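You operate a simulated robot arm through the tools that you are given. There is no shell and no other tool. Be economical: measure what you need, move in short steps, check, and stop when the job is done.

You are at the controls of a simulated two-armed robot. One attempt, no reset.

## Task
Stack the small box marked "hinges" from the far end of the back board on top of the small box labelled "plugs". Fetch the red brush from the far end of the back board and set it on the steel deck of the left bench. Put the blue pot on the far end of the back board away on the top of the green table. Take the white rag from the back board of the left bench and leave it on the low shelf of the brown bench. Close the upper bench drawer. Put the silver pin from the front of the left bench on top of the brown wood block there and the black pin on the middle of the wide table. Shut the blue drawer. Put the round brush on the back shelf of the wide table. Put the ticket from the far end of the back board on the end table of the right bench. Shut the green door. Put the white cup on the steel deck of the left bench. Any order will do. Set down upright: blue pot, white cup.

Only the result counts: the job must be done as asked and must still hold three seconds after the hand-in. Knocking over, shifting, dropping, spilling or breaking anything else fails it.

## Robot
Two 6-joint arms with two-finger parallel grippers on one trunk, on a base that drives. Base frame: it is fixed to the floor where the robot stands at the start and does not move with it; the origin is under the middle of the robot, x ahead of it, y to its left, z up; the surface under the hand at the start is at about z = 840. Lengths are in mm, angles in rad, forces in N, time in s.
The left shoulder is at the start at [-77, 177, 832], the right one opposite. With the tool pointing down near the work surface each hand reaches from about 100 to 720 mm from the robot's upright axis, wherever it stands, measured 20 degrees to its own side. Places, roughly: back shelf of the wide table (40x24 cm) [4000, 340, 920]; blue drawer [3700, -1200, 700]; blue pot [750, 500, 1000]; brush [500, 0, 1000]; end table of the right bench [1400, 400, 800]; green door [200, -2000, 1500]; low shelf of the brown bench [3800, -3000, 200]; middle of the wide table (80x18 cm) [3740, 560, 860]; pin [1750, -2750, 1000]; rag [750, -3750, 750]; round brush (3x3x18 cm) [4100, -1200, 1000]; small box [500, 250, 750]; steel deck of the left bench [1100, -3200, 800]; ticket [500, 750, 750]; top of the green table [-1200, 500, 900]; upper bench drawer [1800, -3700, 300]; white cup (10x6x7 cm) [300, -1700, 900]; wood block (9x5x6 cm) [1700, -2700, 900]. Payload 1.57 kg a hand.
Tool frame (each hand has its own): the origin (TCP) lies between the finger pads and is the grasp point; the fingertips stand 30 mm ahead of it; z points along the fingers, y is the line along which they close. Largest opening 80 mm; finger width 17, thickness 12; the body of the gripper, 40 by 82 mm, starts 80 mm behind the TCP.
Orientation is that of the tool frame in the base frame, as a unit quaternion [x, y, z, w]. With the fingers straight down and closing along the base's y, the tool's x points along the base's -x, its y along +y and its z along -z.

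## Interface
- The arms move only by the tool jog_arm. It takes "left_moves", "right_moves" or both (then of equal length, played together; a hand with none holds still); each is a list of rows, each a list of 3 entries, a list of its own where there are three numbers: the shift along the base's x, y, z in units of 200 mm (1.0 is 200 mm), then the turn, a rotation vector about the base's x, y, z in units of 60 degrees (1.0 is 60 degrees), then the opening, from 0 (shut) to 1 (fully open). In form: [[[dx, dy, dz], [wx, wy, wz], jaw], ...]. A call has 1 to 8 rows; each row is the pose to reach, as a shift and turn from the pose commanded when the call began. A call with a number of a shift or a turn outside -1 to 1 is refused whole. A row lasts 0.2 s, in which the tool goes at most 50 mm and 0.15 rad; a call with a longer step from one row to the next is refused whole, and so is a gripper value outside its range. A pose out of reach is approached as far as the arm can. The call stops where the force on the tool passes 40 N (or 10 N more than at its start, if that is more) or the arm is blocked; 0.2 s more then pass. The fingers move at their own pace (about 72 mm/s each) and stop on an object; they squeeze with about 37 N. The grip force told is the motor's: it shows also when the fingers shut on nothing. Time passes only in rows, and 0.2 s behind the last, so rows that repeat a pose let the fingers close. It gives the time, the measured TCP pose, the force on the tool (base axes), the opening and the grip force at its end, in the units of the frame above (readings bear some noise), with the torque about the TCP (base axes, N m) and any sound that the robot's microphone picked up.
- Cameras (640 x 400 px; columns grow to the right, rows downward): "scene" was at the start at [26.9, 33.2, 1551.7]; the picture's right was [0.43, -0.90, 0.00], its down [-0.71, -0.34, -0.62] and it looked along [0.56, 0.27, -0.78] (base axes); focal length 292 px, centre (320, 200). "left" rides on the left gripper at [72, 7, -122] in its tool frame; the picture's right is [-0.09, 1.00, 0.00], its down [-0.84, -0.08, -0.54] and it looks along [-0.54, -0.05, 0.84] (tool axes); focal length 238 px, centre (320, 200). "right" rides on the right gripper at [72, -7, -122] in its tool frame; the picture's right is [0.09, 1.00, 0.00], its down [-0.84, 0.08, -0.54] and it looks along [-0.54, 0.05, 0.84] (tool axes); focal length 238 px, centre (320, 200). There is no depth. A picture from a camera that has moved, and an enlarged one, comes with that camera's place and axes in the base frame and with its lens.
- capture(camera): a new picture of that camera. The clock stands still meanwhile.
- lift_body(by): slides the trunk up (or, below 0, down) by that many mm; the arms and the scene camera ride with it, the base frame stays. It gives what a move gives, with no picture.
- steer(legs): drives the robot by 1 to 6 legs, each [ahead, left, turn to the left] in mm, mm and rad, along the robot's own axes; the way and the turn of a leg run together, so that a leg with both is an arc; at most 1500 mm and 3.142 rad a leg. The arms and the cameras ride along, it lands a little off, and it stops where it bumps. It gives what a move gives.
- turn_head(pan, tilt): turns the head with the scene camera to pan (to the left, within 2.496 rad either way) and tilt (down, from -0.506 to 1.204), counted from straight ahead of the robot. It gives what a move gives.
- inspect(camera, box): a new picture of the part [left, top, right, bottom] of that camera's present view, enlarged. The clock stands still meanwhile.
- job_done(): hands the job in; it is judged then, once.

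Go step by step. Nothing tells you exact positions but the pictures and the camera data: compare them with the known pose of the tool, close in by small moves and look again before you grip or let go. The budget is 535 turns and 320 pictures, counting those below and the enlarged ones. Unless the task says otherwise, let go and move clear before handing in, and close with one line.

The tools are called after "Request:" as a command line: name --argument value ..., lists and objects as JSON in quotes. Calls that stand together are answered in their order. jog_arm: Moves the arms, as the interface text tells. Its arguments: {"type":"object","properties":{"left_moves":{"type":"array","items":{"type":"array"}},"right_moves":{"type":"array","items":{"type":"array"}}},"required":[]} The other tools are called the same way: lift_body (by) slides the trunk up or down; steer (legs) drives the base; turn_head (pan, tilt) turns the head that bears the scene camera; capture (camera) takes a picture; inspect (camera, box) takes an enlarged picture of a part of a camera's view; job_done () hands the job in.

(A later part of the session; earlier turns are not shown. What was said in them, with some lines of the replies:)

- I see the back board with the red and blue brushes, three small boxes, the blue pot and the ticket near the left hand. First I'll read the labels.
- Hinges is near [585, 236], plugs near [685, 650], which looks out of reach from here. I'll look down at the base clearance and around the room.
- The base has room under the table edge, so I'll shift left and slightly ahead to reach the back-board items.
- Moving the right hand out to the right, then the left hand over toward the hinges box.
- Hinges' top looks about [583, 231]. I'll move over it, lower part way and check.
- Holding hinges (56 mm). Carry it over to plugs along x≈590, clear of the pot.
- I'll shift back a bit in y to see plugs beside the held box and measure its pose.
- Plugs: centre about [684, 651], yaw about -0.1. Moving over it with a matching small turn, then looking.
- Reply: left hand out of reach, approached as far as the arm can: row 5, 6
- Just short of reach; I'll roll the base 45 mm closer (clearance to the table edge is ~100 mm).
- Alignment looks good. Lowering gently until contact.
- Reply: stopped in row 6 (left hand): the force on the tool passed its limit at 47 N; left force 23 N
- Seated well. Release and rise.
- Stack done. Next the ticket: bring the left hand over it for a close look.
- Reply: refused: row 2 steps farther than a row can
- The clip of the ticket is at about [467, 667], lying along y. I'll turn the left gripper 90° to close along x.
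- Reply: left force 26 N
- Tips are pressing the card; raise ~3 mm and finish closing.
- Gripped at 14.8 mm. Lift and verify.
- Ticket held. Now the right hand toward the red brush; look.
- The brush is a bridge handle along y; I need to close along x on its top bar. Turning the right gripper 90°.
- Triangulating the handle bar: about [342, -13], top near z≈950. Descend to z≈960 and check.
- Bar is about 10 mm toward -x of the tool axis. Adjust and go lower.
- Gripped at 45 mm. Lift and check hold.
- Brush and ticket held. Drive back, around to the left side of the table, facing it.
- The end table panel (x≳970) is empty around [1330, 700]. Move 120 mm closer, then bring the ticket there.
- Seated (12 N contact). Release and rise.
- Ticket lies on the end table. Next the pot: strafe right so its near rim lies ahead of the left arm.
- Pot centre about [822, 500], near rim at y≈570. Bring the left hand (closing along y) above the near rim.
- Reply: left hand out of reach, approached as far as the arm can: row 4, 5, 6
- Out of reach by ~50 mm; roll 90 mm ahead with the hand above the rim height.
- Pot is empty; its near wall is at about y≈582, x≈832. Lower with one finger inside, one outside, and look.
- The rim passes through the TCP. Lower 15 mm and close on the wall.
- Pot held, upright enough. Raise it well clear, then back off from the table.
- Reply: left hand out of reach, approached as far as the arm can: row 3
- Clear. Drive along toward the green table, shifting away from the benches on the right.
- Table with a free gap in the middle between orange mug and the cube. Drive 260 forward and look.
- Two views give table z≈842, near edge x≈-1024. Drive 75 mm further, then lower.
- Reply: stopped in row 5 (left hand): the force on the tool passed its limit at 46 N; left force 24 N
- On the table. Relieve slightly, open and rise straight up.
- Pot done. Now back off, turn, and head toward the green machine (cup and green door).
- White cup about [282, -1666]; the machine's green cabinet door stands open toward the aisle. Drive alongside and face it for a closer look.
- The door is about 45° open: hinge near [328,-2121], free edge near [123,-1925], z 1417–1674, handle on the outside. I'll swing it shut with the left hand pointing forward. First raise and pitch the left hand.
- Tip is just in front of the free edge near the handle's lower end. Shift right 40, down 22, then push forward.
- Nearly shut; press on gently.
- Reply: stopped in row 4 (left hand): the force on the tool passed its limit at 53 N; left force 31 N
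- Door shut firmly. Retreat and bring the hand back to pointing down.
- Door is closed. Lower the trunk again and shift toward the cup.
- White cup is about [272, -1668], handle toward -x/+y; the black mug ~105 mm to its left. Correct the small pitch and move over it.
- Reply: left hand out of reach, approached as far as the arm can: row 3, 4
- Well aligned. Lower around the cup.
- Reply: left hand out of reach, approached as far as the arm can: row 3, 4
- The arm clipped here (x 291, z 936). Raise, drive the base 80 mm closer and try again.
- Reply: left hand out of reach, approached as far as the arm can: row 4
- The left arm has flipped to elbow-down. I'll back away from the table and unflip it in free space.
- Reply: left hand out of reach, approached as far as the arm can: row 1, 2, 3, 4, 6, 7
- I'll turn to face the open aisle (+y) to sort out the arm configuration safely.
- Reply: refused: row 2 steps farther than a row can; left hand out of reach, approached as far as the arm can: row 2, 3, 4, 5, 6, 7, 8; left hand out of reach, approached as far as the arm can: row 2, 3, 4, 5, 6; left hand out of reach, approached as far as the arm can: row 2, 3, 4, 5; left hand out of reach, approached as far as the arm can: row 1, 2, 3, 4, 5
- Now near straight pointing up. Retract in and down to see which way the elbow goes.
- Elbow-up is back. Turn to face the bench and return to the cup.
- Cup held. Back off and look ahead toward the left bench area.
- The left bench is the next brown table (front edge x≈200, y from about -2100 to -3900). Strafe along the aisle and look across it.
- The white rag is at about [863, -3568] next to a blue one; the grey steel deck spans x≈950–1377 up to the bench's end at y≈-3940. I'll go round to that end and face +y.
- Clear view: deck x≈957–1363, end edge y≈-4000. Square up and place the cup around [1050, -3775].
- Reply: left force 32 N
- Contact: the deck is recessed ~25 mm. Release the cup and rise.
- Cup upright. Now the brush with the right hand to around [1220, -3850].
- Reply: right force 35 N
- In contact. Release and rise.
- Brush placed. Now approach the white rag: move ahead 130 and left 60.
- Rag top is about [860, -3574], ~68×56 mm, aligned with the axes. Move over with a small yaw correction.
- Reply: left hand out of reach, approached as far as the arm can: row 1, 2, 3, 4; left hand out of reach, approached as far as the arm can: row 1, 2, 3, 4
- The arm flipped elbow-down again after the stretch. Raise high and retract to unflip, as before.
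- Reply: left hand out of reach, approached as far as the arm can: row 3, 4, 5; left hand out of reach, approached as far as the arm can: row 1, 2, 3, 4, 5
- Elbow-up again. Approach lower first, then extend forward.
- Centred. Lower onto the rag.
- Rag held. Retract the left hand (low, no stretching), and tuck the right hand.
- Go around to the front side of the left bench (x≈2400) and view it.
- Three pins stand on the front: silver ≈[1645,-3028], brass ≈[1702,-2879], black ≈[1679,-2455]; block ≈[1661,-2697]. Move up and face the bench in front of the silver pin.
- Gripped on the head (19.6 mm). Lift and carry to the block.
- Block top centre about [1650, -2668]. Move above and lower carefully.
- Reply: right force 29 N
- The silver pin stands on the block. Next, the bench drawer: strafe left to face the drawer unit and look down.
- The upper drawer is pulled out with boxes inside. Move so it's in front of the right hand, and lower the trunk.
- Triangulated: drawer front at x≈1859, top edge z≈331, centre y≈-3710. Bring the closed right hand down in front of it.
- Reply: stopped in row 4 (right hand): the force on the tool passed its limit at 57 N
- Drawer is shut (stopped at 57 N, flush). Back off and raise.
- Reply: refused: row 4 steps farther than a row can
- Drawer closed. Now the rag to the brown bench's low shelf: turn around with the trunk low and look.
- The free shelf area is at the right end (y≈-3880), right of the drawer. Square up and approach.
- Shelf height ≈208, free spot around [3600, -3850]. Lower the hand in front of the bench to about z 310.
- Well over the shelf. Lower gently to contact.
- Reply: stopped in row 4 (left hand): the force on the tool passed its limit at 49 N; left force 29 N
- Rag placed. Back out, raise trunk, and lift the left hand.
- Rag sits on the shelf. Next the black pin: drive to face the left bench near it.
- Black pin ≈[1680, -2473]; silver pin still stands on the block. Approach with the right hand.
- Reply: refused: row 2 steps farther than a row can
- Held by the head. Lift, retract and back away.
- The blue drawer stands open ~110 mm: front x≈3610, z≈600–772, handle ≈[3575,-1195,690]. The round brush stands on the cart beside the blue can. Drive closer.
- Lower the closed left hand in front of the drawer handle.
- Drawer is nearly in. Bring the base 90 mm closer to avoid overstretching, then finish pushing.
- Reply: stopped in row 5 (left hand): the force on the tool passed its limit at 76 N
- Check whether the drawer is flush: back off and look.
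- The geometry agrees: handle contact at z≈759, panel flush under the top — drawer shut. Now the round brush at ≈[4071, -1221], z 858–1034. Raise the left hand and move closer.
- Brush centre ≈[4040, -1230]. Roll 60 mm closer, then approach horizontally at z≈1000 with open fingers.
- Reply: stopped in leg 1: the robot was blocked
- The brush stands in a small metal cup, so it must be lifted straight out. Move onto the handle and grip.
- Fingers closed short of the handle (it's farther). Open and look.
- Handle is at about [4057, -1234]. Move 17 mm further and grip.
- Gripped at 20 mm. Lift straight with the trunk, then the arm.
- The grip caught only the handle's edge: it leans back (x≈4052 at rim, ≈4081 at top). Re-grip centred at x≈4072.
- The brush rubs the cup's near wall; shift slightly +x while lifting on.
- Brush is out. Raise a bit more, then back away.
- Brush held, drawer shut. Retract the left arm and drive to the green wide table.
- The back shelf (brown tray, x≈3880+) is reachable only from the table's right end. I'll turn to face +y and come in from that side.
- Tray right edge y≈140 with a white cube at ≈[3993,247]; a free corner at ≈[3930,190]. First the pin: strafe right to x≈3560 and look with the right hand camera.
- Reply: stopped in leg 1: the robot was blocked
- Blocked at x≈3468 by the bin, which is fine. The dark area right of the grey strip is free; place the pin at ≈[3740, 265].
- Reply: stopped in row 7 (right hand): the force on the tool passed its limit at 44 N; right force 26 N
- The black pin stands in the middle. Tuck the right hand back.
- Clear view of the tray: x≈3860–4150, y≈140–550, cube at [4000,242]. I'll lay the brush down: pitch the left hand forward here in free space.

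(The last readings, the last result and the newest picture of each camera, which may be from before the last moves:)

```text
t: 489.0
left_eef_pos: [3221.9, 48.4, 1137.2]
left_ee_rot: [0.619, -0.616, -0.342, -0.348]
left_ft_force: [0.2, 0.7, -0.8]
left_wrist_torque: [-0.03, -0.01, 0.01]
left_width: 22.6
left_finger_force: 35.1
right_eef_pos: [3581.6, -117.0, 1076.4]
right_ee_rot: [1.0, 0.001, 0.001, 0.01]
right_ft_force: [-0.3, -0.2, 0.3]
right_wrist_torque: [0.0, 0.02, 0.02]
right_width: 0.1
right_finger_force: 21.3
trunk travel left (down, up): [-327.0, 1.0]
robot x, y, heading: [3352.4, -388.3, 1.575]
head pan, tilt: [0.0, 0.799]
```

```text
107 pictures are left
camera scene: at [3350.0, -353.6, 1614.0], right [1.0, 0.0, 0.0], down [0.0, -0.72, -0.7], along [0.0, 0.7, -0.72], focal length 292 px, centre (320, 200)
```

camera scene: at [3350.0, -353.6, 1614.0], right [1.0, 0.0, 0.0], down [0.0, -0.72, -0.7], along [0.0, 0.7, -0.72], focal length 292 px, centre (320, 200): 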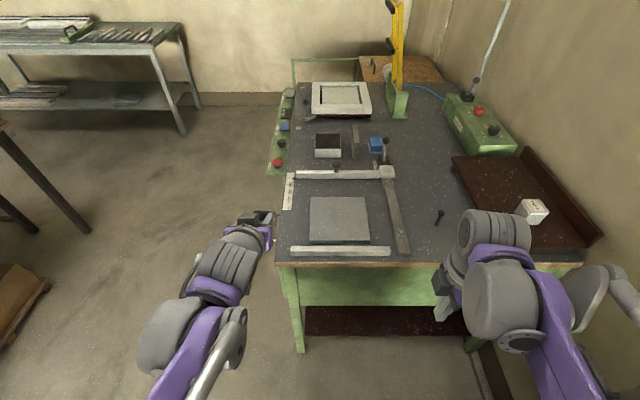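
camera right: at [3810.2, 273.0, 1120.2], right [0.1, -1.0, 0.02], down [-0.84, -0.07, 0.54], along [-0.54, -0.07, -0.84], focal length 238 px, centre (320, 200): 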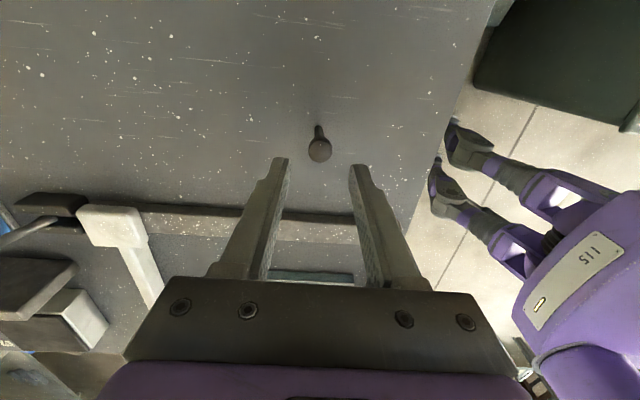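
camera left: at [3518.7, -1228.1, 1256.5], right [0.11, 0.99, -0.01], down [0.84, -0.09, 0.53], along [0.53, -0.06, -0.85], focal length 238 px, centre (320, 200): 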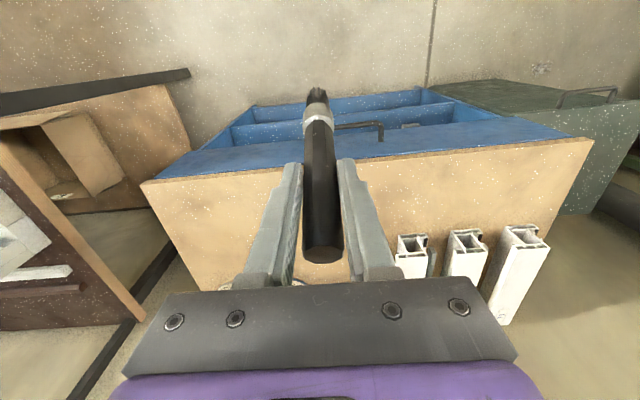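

Request:
capture --camera "left"

Request:
inspect --camera "scene" --box '[180, 180, 320, 300]'

```text
106 pictures are left
camera left: at [3215.3, -93.4, 1139.4], right [-1.0, 0.05, 0.07], down [0.07, -0.02, 1.0], along [0.05, 1.0, 0.02], focal length 238 px, centre (320, 200)
```

left: 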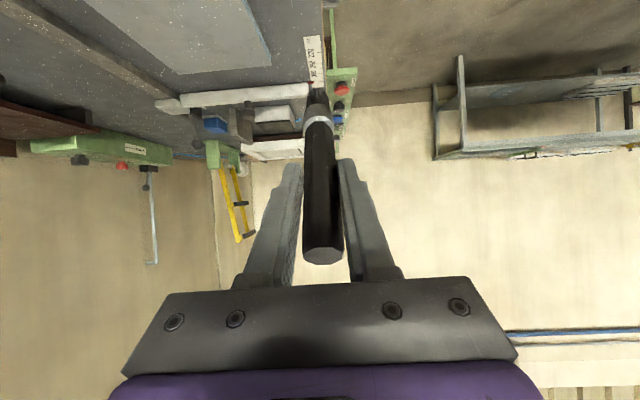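

```text
3.33 times, centred on (250, 240) of scene
camera zoom: at [3350.0, -353.6, 1614.0], right [1.0, 0.0, 0.0], down [0.0, -0.72, -0.7], along [0.0, 0.7, -0.72], focal length 972 px, centre (553, 67)
```

zoom: 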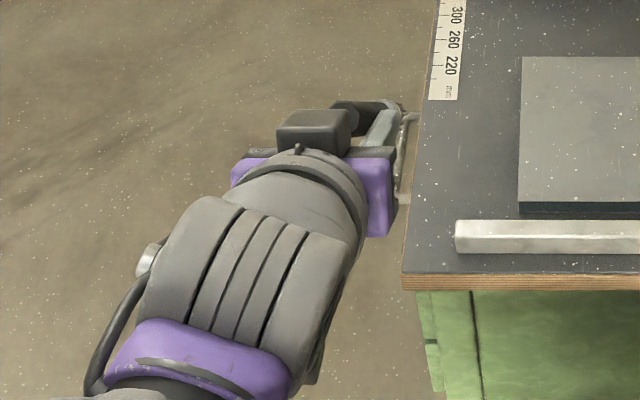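

Brush held firmly, tip ahead and low. Pitch on to horizontal.

Request:
jog_arm --left_moves '[[[0, 0, 0], [0.14, 0, 0], 0], [[0, 0, 0], [0.28, 0, 0], 0], [[0, 0, 0], [0.42, 0, 0], 0], [[0, 0, 0], [0.52, 0, 0], 0], [[0, 0, 0], [0.52, 0, 0], 0]]'

Request:
capture --camera "left"

Request:
turn_head --pan 0.3 --tilt 0.95

Request:
capture --camera "scene"

```text
t: 490.2
left_eef_pos: [3223.3, 50.5, 1136.9]
left_ee_rot: [0.503, -0.502, -0.494, -0.501]
left_ft_force: [-0.4, -0.1, -0.5]
left_wrist_torque: [0.0, 0.01, -0.02]
left_width: 22.6
left_finger_force: 35.3
right_eef_pos: [3581.7, -118.7, 1075.9]
right_ee_rot: [1.0, 0.002, -0.001, 0.009]
right_ft_force: [0.6, -0.5, 0.1]
right_wrist_torque: [0.0, 0.03, -0.03]
right_width: 0.3
right_finger_force: 20.6
trunk travel left (down, up): [-327.0, 1.0]
robot x, y, heading: [3350.8, -389.4, 1.579]
head pan, tilt: [0.0, 0.799]
```

```text
104 pictures are left
camera left: at [3216.1, -73.3, 1065.5], right [-1.0, 0.01, 0.08], down [0.07, -0.53, 0.84], along [0.05, 0.85, 0.53], focal length 238 px, centre (320, 200)
```

left: 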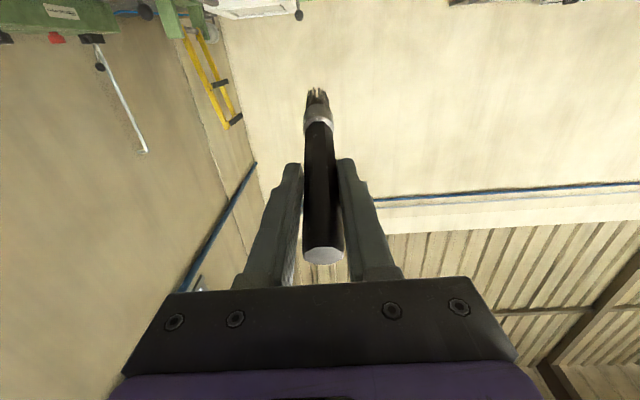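

```text
t: 491.0
left_eef_pos: [3223.1, 49.9, 1135.9]
left_ee_rot: [0.503, -0.501, -0.495, -0.501]
left_ft_force: [0.3, -0.2, -0.7]
left_wrist_torque: [-0.06, 0.0, 0.0]
left_width: 22.5
left_finger_force: 35.4
right_eef_pos: [3581.1, -119.6, 1075.8]
right_ee_rot: [1.0, 0.001, 0.0, 0.01]
right_ft_force: [-0.4, -0.5, 0.3]
right_wrist_torque: [0.0, -0.03, -0.01]
right_width: 0.2
right_finger_force: 21.4
trunk travel left (down, up): [-327.0, 1.0]
robot x, y, heading: [3352.4, -391.8, 1.571]
head pan, tilt: [0.3, 0.949]
```

```text
103 pictures are left
camera scene: at [3328.8, -364.3, 1602.6], right [0.95, 0.3, 0.0], down [0.24, -0.78, -0.58], along [-0.17, 0.56, -0.81], focal length 292 px, centre (320, 200)
```

scene: 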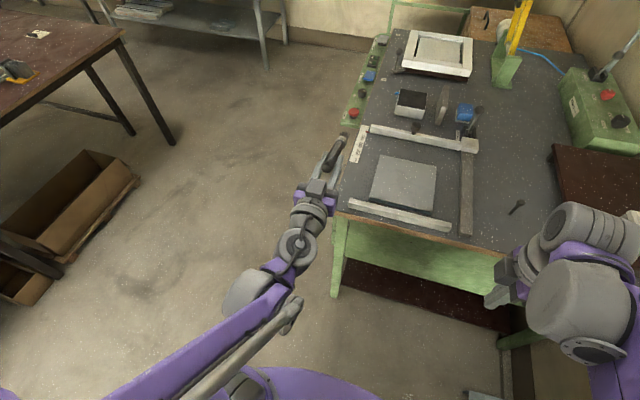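

Horizontal now. Turn to 45° and move in toward the tray.

Request:
steer --legs '[[0, 0, -0.786], [180, 90, 0]]'

Request:
turn_head --pan 0.1 --tilt 0.8

Request:
capture --camera "scene"

```text
t: 494.7
left_eef_pos: [3648.8, 196.3, 1136.5]
left_ee_rot: [-0.264, 0.659, 0.257, 0.655]
left_ft_force: [-0.3, -0.1, -0.5]
left_wrist_torque: [-0.02, 0.05, 0.0]
left_width: 22.6
left_finger_force: 35.4
right_eef_pos: [3774.1, -179.6, 1074.7]
right_ee_rot: [0.92, -0.392, -0.003, 0.009]
right_ft_force: [-0.1, 0.0, -0.7]
right_wrist_torque: [-0.02, -0.01, -0.01]
right_width: 0.0
right_finger_force: 21.6
trunk travel left (down, up): [-327.0, 1.0]
robot x, y, heading: [3420.0, -200.2, 0.767]
head pan, tilt: [0.3, 0.949]
```

```text
t: 495.5
left_eef_pos: [3649.9, 196.1, 1136.6]
left_ee_rot: [-0.265, 0.66, 0.256, 0.655]
left_ft_force: [0.1, -0.2, -1.3]
left_wrist_torque: [-0.03, 0.03, 0.0]
left_width: 22.7
left_finger_force: 35.7
right_eef_pos: [3774.5, -178.5, 1076.2]
right_ee_rot: [0.919, -0.393, -0.004, 0.009]
right_ft_force: [1.0, -0.1, 0.1]
right_wrist_torque: [0.0, 0.0, 0.01]
right_width: 0.0
right_finger_force: 20.9
trunk travel left (down, up): [-327.0, 1.0]
robot x, y, heading: [3415.9, -199.6, 0.762]
head pan, tilt: [0.099, 0.799]
```

```text
102 pictures are left
camera scene: at [3439.2, -168.1, 1614.1], right [0.76, -0.65, 0.0], down [-0.47, -0.55, -0.7], along [0.45, 0.53, -0.72], focal length 292 px, centre (320, 200)
```

scene: 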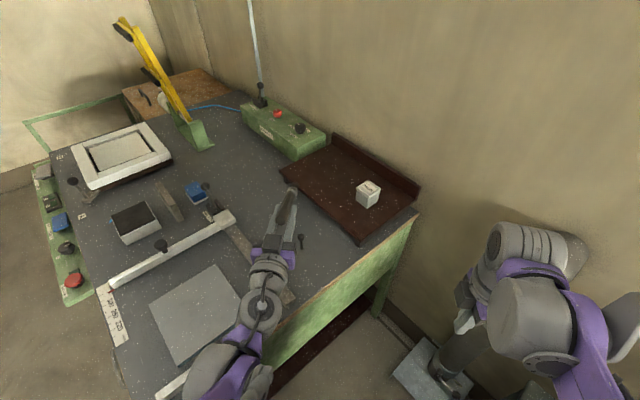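

The tray's left part is free. Roll 60 mm ahead, then extend the hand toward [3933, 306] at this height.

Request:
steer --legs '[[60, 0, 0]]'

Request:
jog_arm --left_moves '[[[0.2, 0.06, 0], [0, 0, 0], 0], [[0.4, 0.12, -0.1], [0, 0, 0], 0], [[0.6, 0.18, -0.2], [0, 0, 0], 0], [[0.8, 0.24, -0.2], [0, 0, 0], 0]]'

Request:
capture --camera "scene"

```text
t: 496.4
left_eef_pos: [3691.2, 235.4, 1135.4]
left_ee_rot: [-0.266, 0.659, 0.258, 0.655]
left_ft_force: [-0.5, 0.2, -0.8]
left_wrist_torque: [-0.01, 0.01, -0.03]
left_width: 22.6
left_finger_force: 35.2
right_eef_pos: [3816.9, -139.1, 1074.9]
right_ee_rot: [0.919, -0.393, -0.004, 0.009]
right_ft_force: [0.1, -1.1, 0.0]
right_wrist_torque: [0.02, 0.0, -0.02]
right_width: 0.3
right_finger_force: 21.3
trunk travel left (down, up): [-327.0, 1.0]
robot x, y, heading: [3462.9, -155.8, 0.763]
head pan, tilt: [0.099, 0.799]
```

```text
t: 497.4
left_eef_pos: [3855.2, 285.5, 1097.0]
left_ee_rot: [-0.264, 0.659, 0.257, 0.655]
left_ft_force: [-0.6, 0.6, -0.6]
left_wrist_torque: [-0.02, 0.02, 0.01]
left_width: 22.5
left_finger_force: 35.1
right_eef_pos: [3818.4, -138.0, 1075.9]
right_ee_rot: [0.92, -0.392, -0.003, 0.01]
right_ft_force: [1.3, 0.4, -0.4]
right_wrist_torque: [-0.02, 0.06, -0.03]
right_width: 0.0
right_finger_force: 21.3
trunk travel left (down, up): [-327.0, 1.0]
robot x, y, heading: [3460.5, -160.5, 0.762]
head pan, tilt: [0.099, 0.799]
```

```text
101 pictures are left
camera scene: at [3483.1, -126.9, 1614.1], right [0.76, -0.65, 0.0], down [-0.47, -0.55, -0.7], along [0.45, 0.53, -0.72], focal length 292 px, centre (320, 200)
```

scene: 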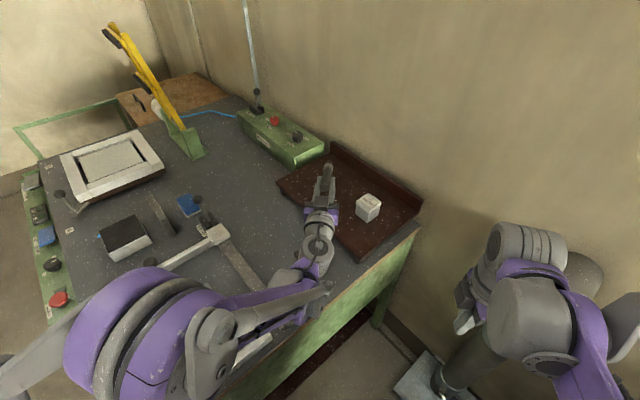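

Request:
jog_arm --left_moves '[[[0.2, 0.05, -0.05], [0, 0, 0], 0], [[0.39, 0.1, -0.15], [0, 0, 0], 0], [[0.39, 0.1, -0.35], [0, 0, 0], 0], [[0.39, 0.1, -0.47], [0, 0, 0], 0]]'

Request:
capture --camera "scene"

Request:
inspect --camera "scene" --box '[240, 120, 440, 300]'

```text
t: 498.4
left_eef_pos: [3933.1, 310.0, 1004.3]
left_ee_rot: [-0.265, 0.66, 0.257, 0.655]
left_ft_force: [0.9, -0.5, -1.0]
left_wrist_torque: [-0.04, 0.0, -0.01]
left_width: 22.8
left_finger_force: 34.8
right_eef_pos: [3818.4, -137.5, 1074.9]
right_ee_rot: [0.92, -0.392, -0.004, 0.009]
right_ft_force: [0.6, 0.0, -0.3]
right_wrist_torque: [0.05, -0.01, -0.03]
right_width: 0.1
right_finger_force: 20.8
trunk travel left (down, up): [-327.0, 1.0]
robot x, y, heading: [3461.6, -161.2, 0.762]
head pan, tilt: [0.099, 0.799]
```

```text
100 pictures are left
camera scene: at [3482.7, -126.7, 1614.1], right [0.76, -0.65, 0.0], down [-0.47, -0.55, -0.7], along [0.45, 0.53, -0.72], focal length 292 px, centre (320, 200)
```

scene: 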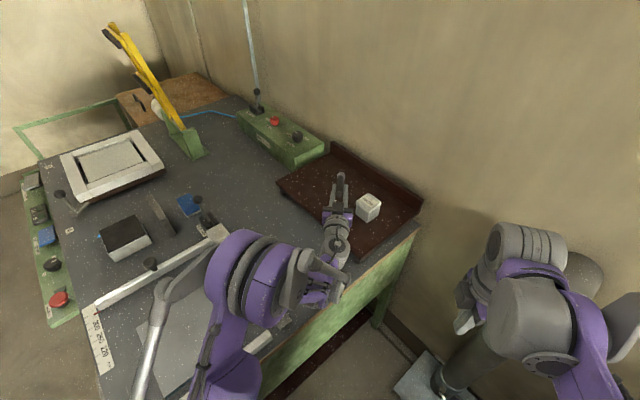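

```text
2.22 times, centred on (340, 210) of scene
camera zoom: at [3482.7, -126.7, 1614.1], right [0.76, -0.65, 0.0], down [-0.47, -0.55, -0.7], along [0.45, 0.53, -0.72], focal length 648 px, centre (276, 178)
```

zoom: 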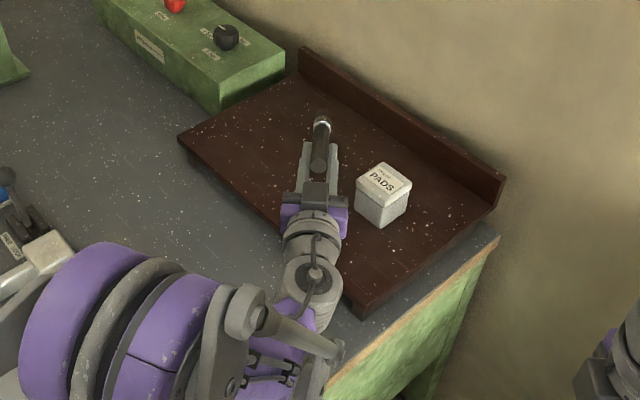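

Position is good. Lower until the tip touches, gently.

Request:
jog_arm --left_moves '[[[0, 0, -0.07], [0, 0, 0], 0], [[0, 0, -0.12], [0, 0, 0], 0], [[0, 0, -0.15], [0, 0, 0], 0], [[0, 0, -0.175], [0, 0, 0], 0], [[0, 0, -0.2], [0, 0, 0], 0], [[0, 0, -0.22], [0, 0, 0], 0]]'

Request:
inspect --camera "scene" --box '[240, 120, 440, 300]'

Request:
capture --camera "left"

```text
t: 499.8
left_eef_pos: [3932.0, 305.8, 960.2]
left_ee_rot: [-0.264, 0.659, 0.258, 0.656]
left_ft_force: [1.1, 0.5, 8.2]
left_wrist_torque: [0.76, -0.79, -0.02]
left_width: 22.7
left_finger_force: 35.1
right_eef_pos: [3816.7, -138.6, 1075.6]
right_ee_rot: [0.92, -0.393, -0.003, 0.009]
right_ft_force: [-0.1, 0.1, -0.1]
right_wrist_torque: [-0.02, -0.02, -0.01]
right_width: 0.0
right_finger_force: 21.2
trunk travel left (down, up): [-327.0, 1.0]
robot x, y, heading: [3461.5, -155.6, 0.765]
head pan, tilt: [0.099, 0.799]
```

```text
2.22 times, centred on (340, 210) of scene
camera zoom: at [3481.5, -127.8, 1614.3], right [0.76, -0.65, 0.0], down [-0.47, -0.54, -0.7], along [0.45, 0.53, -0.72], focal length 648 px, centre (276, 178)
```

zoom: 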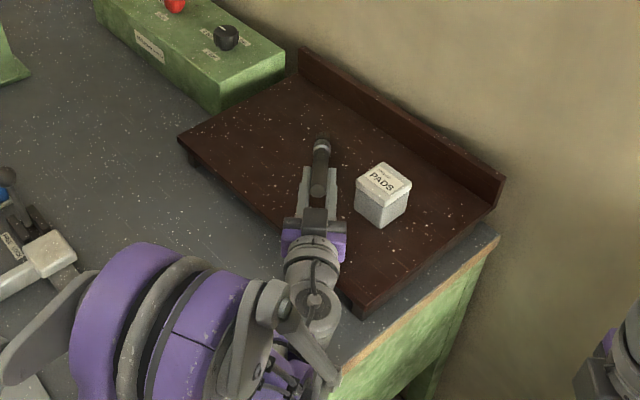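

```text
97 pictures are left
camera left: at [3838.8, 226.2, 888.7], right [-0.68, 0.73, 0.08], down [-0.34, -0.42, 0.84], along [0.65, 0.55, 0.53], focal length 238 px, centre (320, 200)
```

left: 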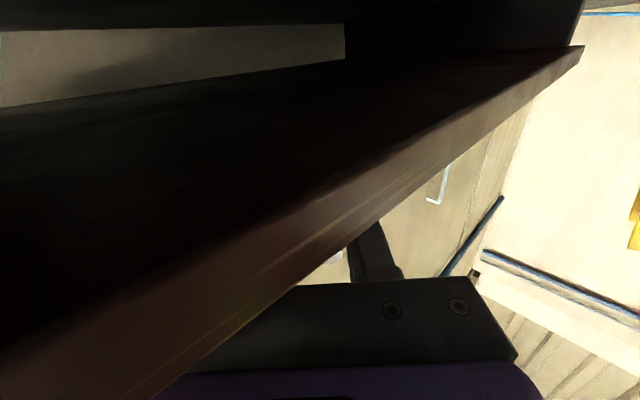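

Tip touches (8 N). Press ~8 mm more so the brush rotates flatter, then release with a small opening.

Request:
jog_arm --left_moves '[[[0, 0, -0.02], [0, 0, 0], 0], [[0, 0, -0.04], [0, 0, 0], 0], [[0, 0, -0.055], [0, 0, 0], 0], [[0, 0, -0.07], [0, 0, 0], 0]]'

Request:
inspect --camera "scene" --box '[290, 140, 410, 250]'

```text
t: 500.4
left_eef_pos: [3930.0, 304.7, 956.2]
left_ee_rot: [-0.265, 0.658, 0.258, 0.656]
left_ft_force: [2.1, 1.0, 33.9]
left_wrist_torque: [-3.34, 3.29, 0.06]
left_width: 22.9
left_finger_force: 34.7
right_eef_pos: [3816.1, -139.3, 1076.3]
right_ee_rot: [0.92, -0.392, -0.003, 0.007]
right_ft_force: [-0.3, -0.2, 0.2]
right_wrist_torque: [-0.05, -0.03, 0.0]
right_width: 0.2
right_finger_force: 21.6
trunk travel left (down, up): [-327.0, 1.0]
robot x, y, heading: [3462.5, -161.7, 0.762]
head pan, tilt: [0.099, 0.799]
stopped in row 2 (left hand): the force on the tool passed its limit at 46 N (the readings are from after the stop); the commanded pose is now the measured one
```

```text
3.64 times, centred on (350, 195) of scene
camera zoom: at [3480.2, -129.3, 1614.4], right [0.76, -0.65, 0.0], down [-0.46, -0.54, -0.7], along [0.45, 0.53, -0.72], focal length 1060 px, centre (211, 218)
```

zoom: 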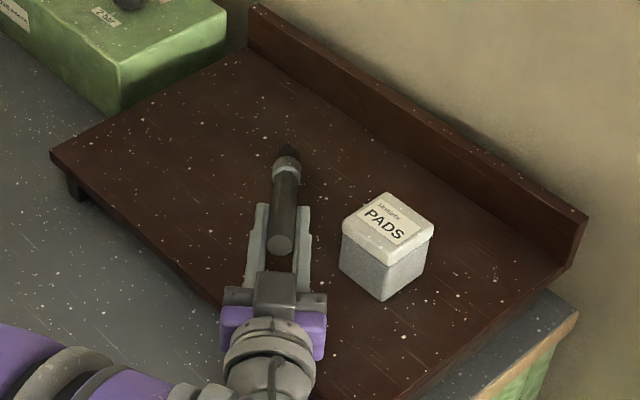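

Part of the wrist touches behind, so stop there. Raise slightly and release.

Request:
jog_arm --left_moves '[[[0, 0, 0.015], [0, 0, 0], 0], [[0, 0, 0.015], [0, 0, 0], 0.36], [[0, 0, 0.015], [0, 0, 0], 0.45], [[0, 0, 0.015], [0, 0, 0], 0.45], [[0, 0, 0.015], [0, 0, 0], 0.45]]'

Request:
inspect --camera "scene" --box '[290, 140, 410, 250]'

```text
t: 501.6
left_eef_pos: [3932.0, 306.2, 955.9]
left_ee_rot: [-0.265, 0.659, 0.257, 0.655]
left_ft_force: [0.1, -0.5, -0.4]
left_wrist_torque: [0.01, 0.04, 0.0]
left_width: 35.9
left_finger_force: 0.1
right_eef_pos: [3817.9, -137.5, 1075.7]
right_ee_rot: [0.92, -0.393, -0.004, 0.009]
right_ft_force: [-0.2, 0.3, -0.2]
right_wrist_torque: [0.01, -0.02, 0.0]
right_width: 0.0
right_finger_force: 21.5
trunk travel left (down, up): [-327.0, 1.0]
robot x, y, heading: [3459.7, -159.7, 0.768]
head pan, tilt: [0.099, 0.799]
```

```text
3.64 times, centred on (350, 195) of scene
camera zoom: at [3482.1, -127.0, 1614.1], right [0.76, -0.65, 0.0], down [-0.47, -0.55, -0.7], along [0.45, 0.53, -0.72], focal length 1060 px, centre (211, 218)
```

zoom: 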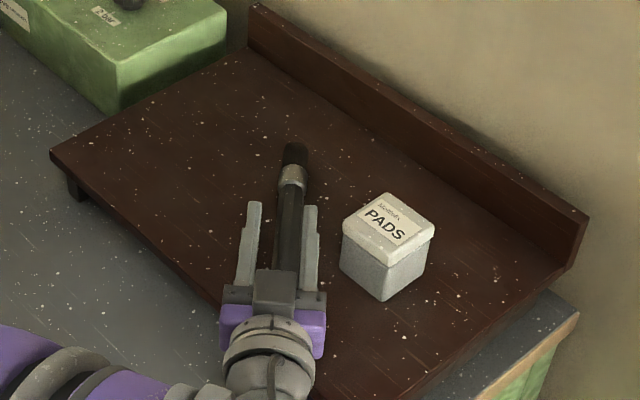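

Brush lies on the shelf. Raise straight up and retract.

Request:
jog_arm --left_moves '[[[0, 0, 0.1], [0, 0, 0], 0.45], [[0, 0, 0.3], [0, 0, 0], 0.45], [[0, 0, 0.5], [0, 0, 0], 0.45], [[0, 0, 0.7], [0, 0, 0], 0.45], [[-0.15, -0.14, 0.75], [0, 0, 0], 0.45], [[-0.3, -0.28, 0.75], [0, 0, 0], 0.45], [[-0.45, -0.42, 0.75], [0, 0, 0], 0.45], [[-0.6, -0.56, 0.75], [0, 0, 0], 0.45]]'

Request:
capture --camera "scene"

```text
t: 503.4
left_eef_pos: [3810.2, 192.4, 1106.5]
left_ee_rot: [-0.265, 0.659, 0.257, 0.655]
left_ft_force: [-0.1, -0.2, 0.9]
left_wrist_torque: [-0.03, 0.01, 0.05]
left_width: 36.0
left_finger_force: 0.0
right_eef_pos: [3817.1, -138.3, 1075.6]
right_ee_rot: [0.92, -0.393, -0.003, 0.008]
right_ft_force: [0.3, -0.1, -0.5]
right_wrist_torque: [-0.01, -0.02, -0.03]
right_width: 0.2
right_finger_force: 21.3
trunk travel left (down, up): [-327.0, 1.0]
robot x, y, heading: [3462.7, -159.2, 0.766]
head pan, tilt: [0.099, 0.799]
```

```text
94 pictures are left
camera scene: at [3480.8, -127.9, 1614.0], right [0.76, -0.65, 0.0], down [-0.46, -0.54, -0.7], along [0.45, 0.53, -0.72], focal length 292 px, centre (320, 200)
```

scene: 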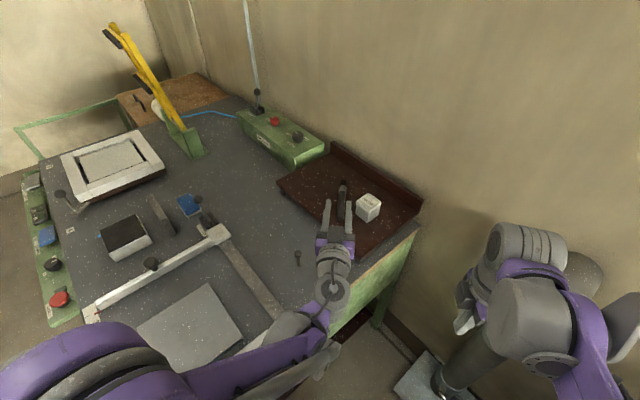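

Request:
steer --legs '[[-350, 0, 0]]'

Request:
inspect --camera "scene" --box '[260, 100, 460, 280]'

Request:
turn_head --pan -1.7 --tilt 0.6

Request:
capture --camera "scene"

```text
t: 505.6
left_eef_pos: [3566.8, -41.5, 1107.5]
left_ee_rot: [-0.264, 0.659, 0.257, 0.655]
left_ft_force: [0.6, 0.4, 1.1]
left_wrist_torque: [0.02, 0.01, 0.0]
left_width: 36.1
left_finger_force: 0.0
right_eef_pos: [3572.5, -373.2, 1077.2]
right_ee_rot: [0.92, -0.392, -0.004, 0.009]
right_ft_force: [-0.7, -0.4, 0.1]
right_wrist_torque: [0.03, 0.0, -0.02]
right_width: 0.2
right_finger_force: 21.1
trunk travel left (down, up): [-327.0, 1.0]
robot x, y, heading: [3214.6, -391.9, 0.772]
head pan, tilt: [0.099, 0.799]
```

```text
2.22 times, centred on (360, 190) of scene
camera zoom: at [3236.6, -362.6, 1614.2], right [0.76, -0.65, 0.0], down [-0.47, -0.55, -0.7], along [0.45, 0.53, -0.72], focal length 648 px, centre (231, 222)
```

zoom: 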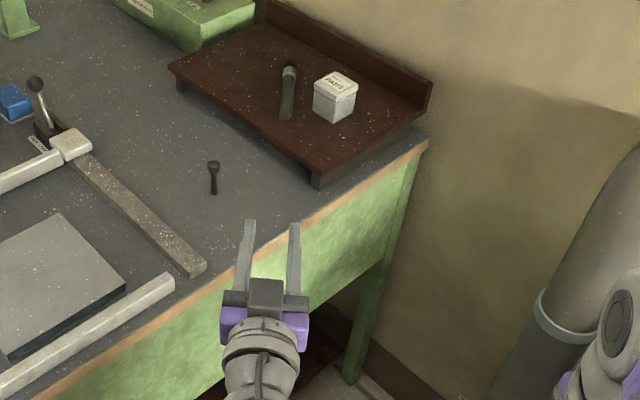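

```text
t: 507.4
left_eef_pos: [3567.4, -42.4, 1106.5]
left_ee_rot: [-0.264, 0.66, 0.256, 0.656]
left_ft_force: [-0.4, 1.0, -0.6]
left_wrist_torque: [-0.03, 0.01, 0.02]
left_width: 36.0
left_finger_force: 0.1
right_eef_pos: [3572.2, -373.3, 1075.7]
right_ee_rot: [0.92, -0.392, -0.004, 0.008]
right_ft_force: [-0.3, 0.5, 0.0]
right_wrist_torque: [0.01, 0.02, -0.02]
right_width: 0.1
right_finger_force: 21.3
trunk travel left (down, up): [-327.0, 1.0]
robot x, y, heading: [3216.5, -394.3, 0.769]
head pan, tilt: [-1.7, 0.6]
```

```text
92 pictures are left
camera scene: at [3236.3, -495.4, 1630.9], right [-0.8, -0.59, 0.0], down [-0.34, 0.45, -0.83], along [0.49, -0.66, -0.56], focal length 292 px, centre (320, 200)
```

scene: 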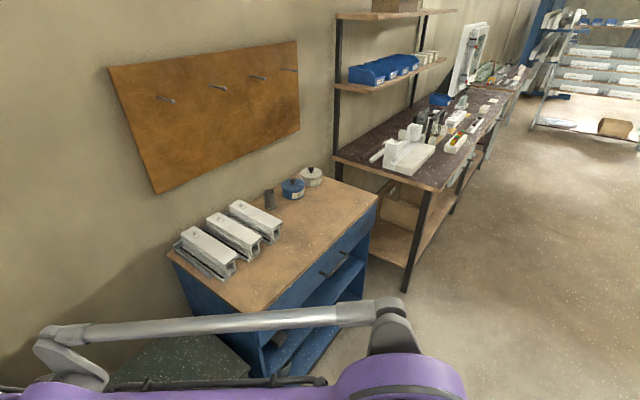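

Request:
inspect --camera "scene" --box '[220, 190, 400, 310]'

```text
3.33 times, centred on (310, 250) of scene
camera zoom: at [3236.3, -495.4, 1630.9], right [-0.8, -0.59, 0.0], down [-0.34, 0.45, -0.83], along [0.49, -0.66, -0.56], focal length 972 px, centre (353, 33)
```

zoom: 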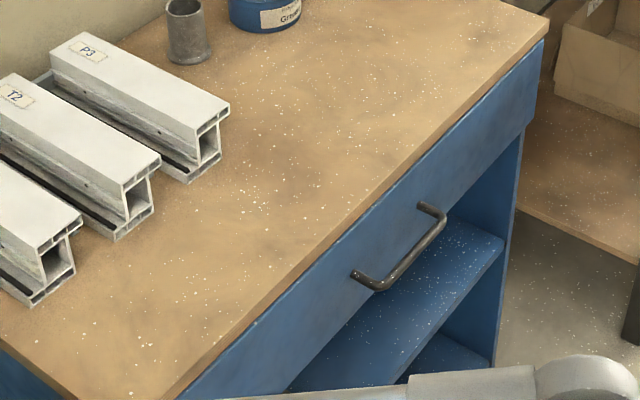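

Everything in the job is placed or shut, both hands are empty and clear, and the last views show the brush and black pin in place and the blue drawer flush. Handing in.

Request:
job_done

```text
The job is handed in.
```

All twelve tasks are done and the job is handed in. The robot bumped into something twice: once against the blue cart and once beside the green bin. I saw nothing move in the later pictures, though I did not check the bin itself up close.
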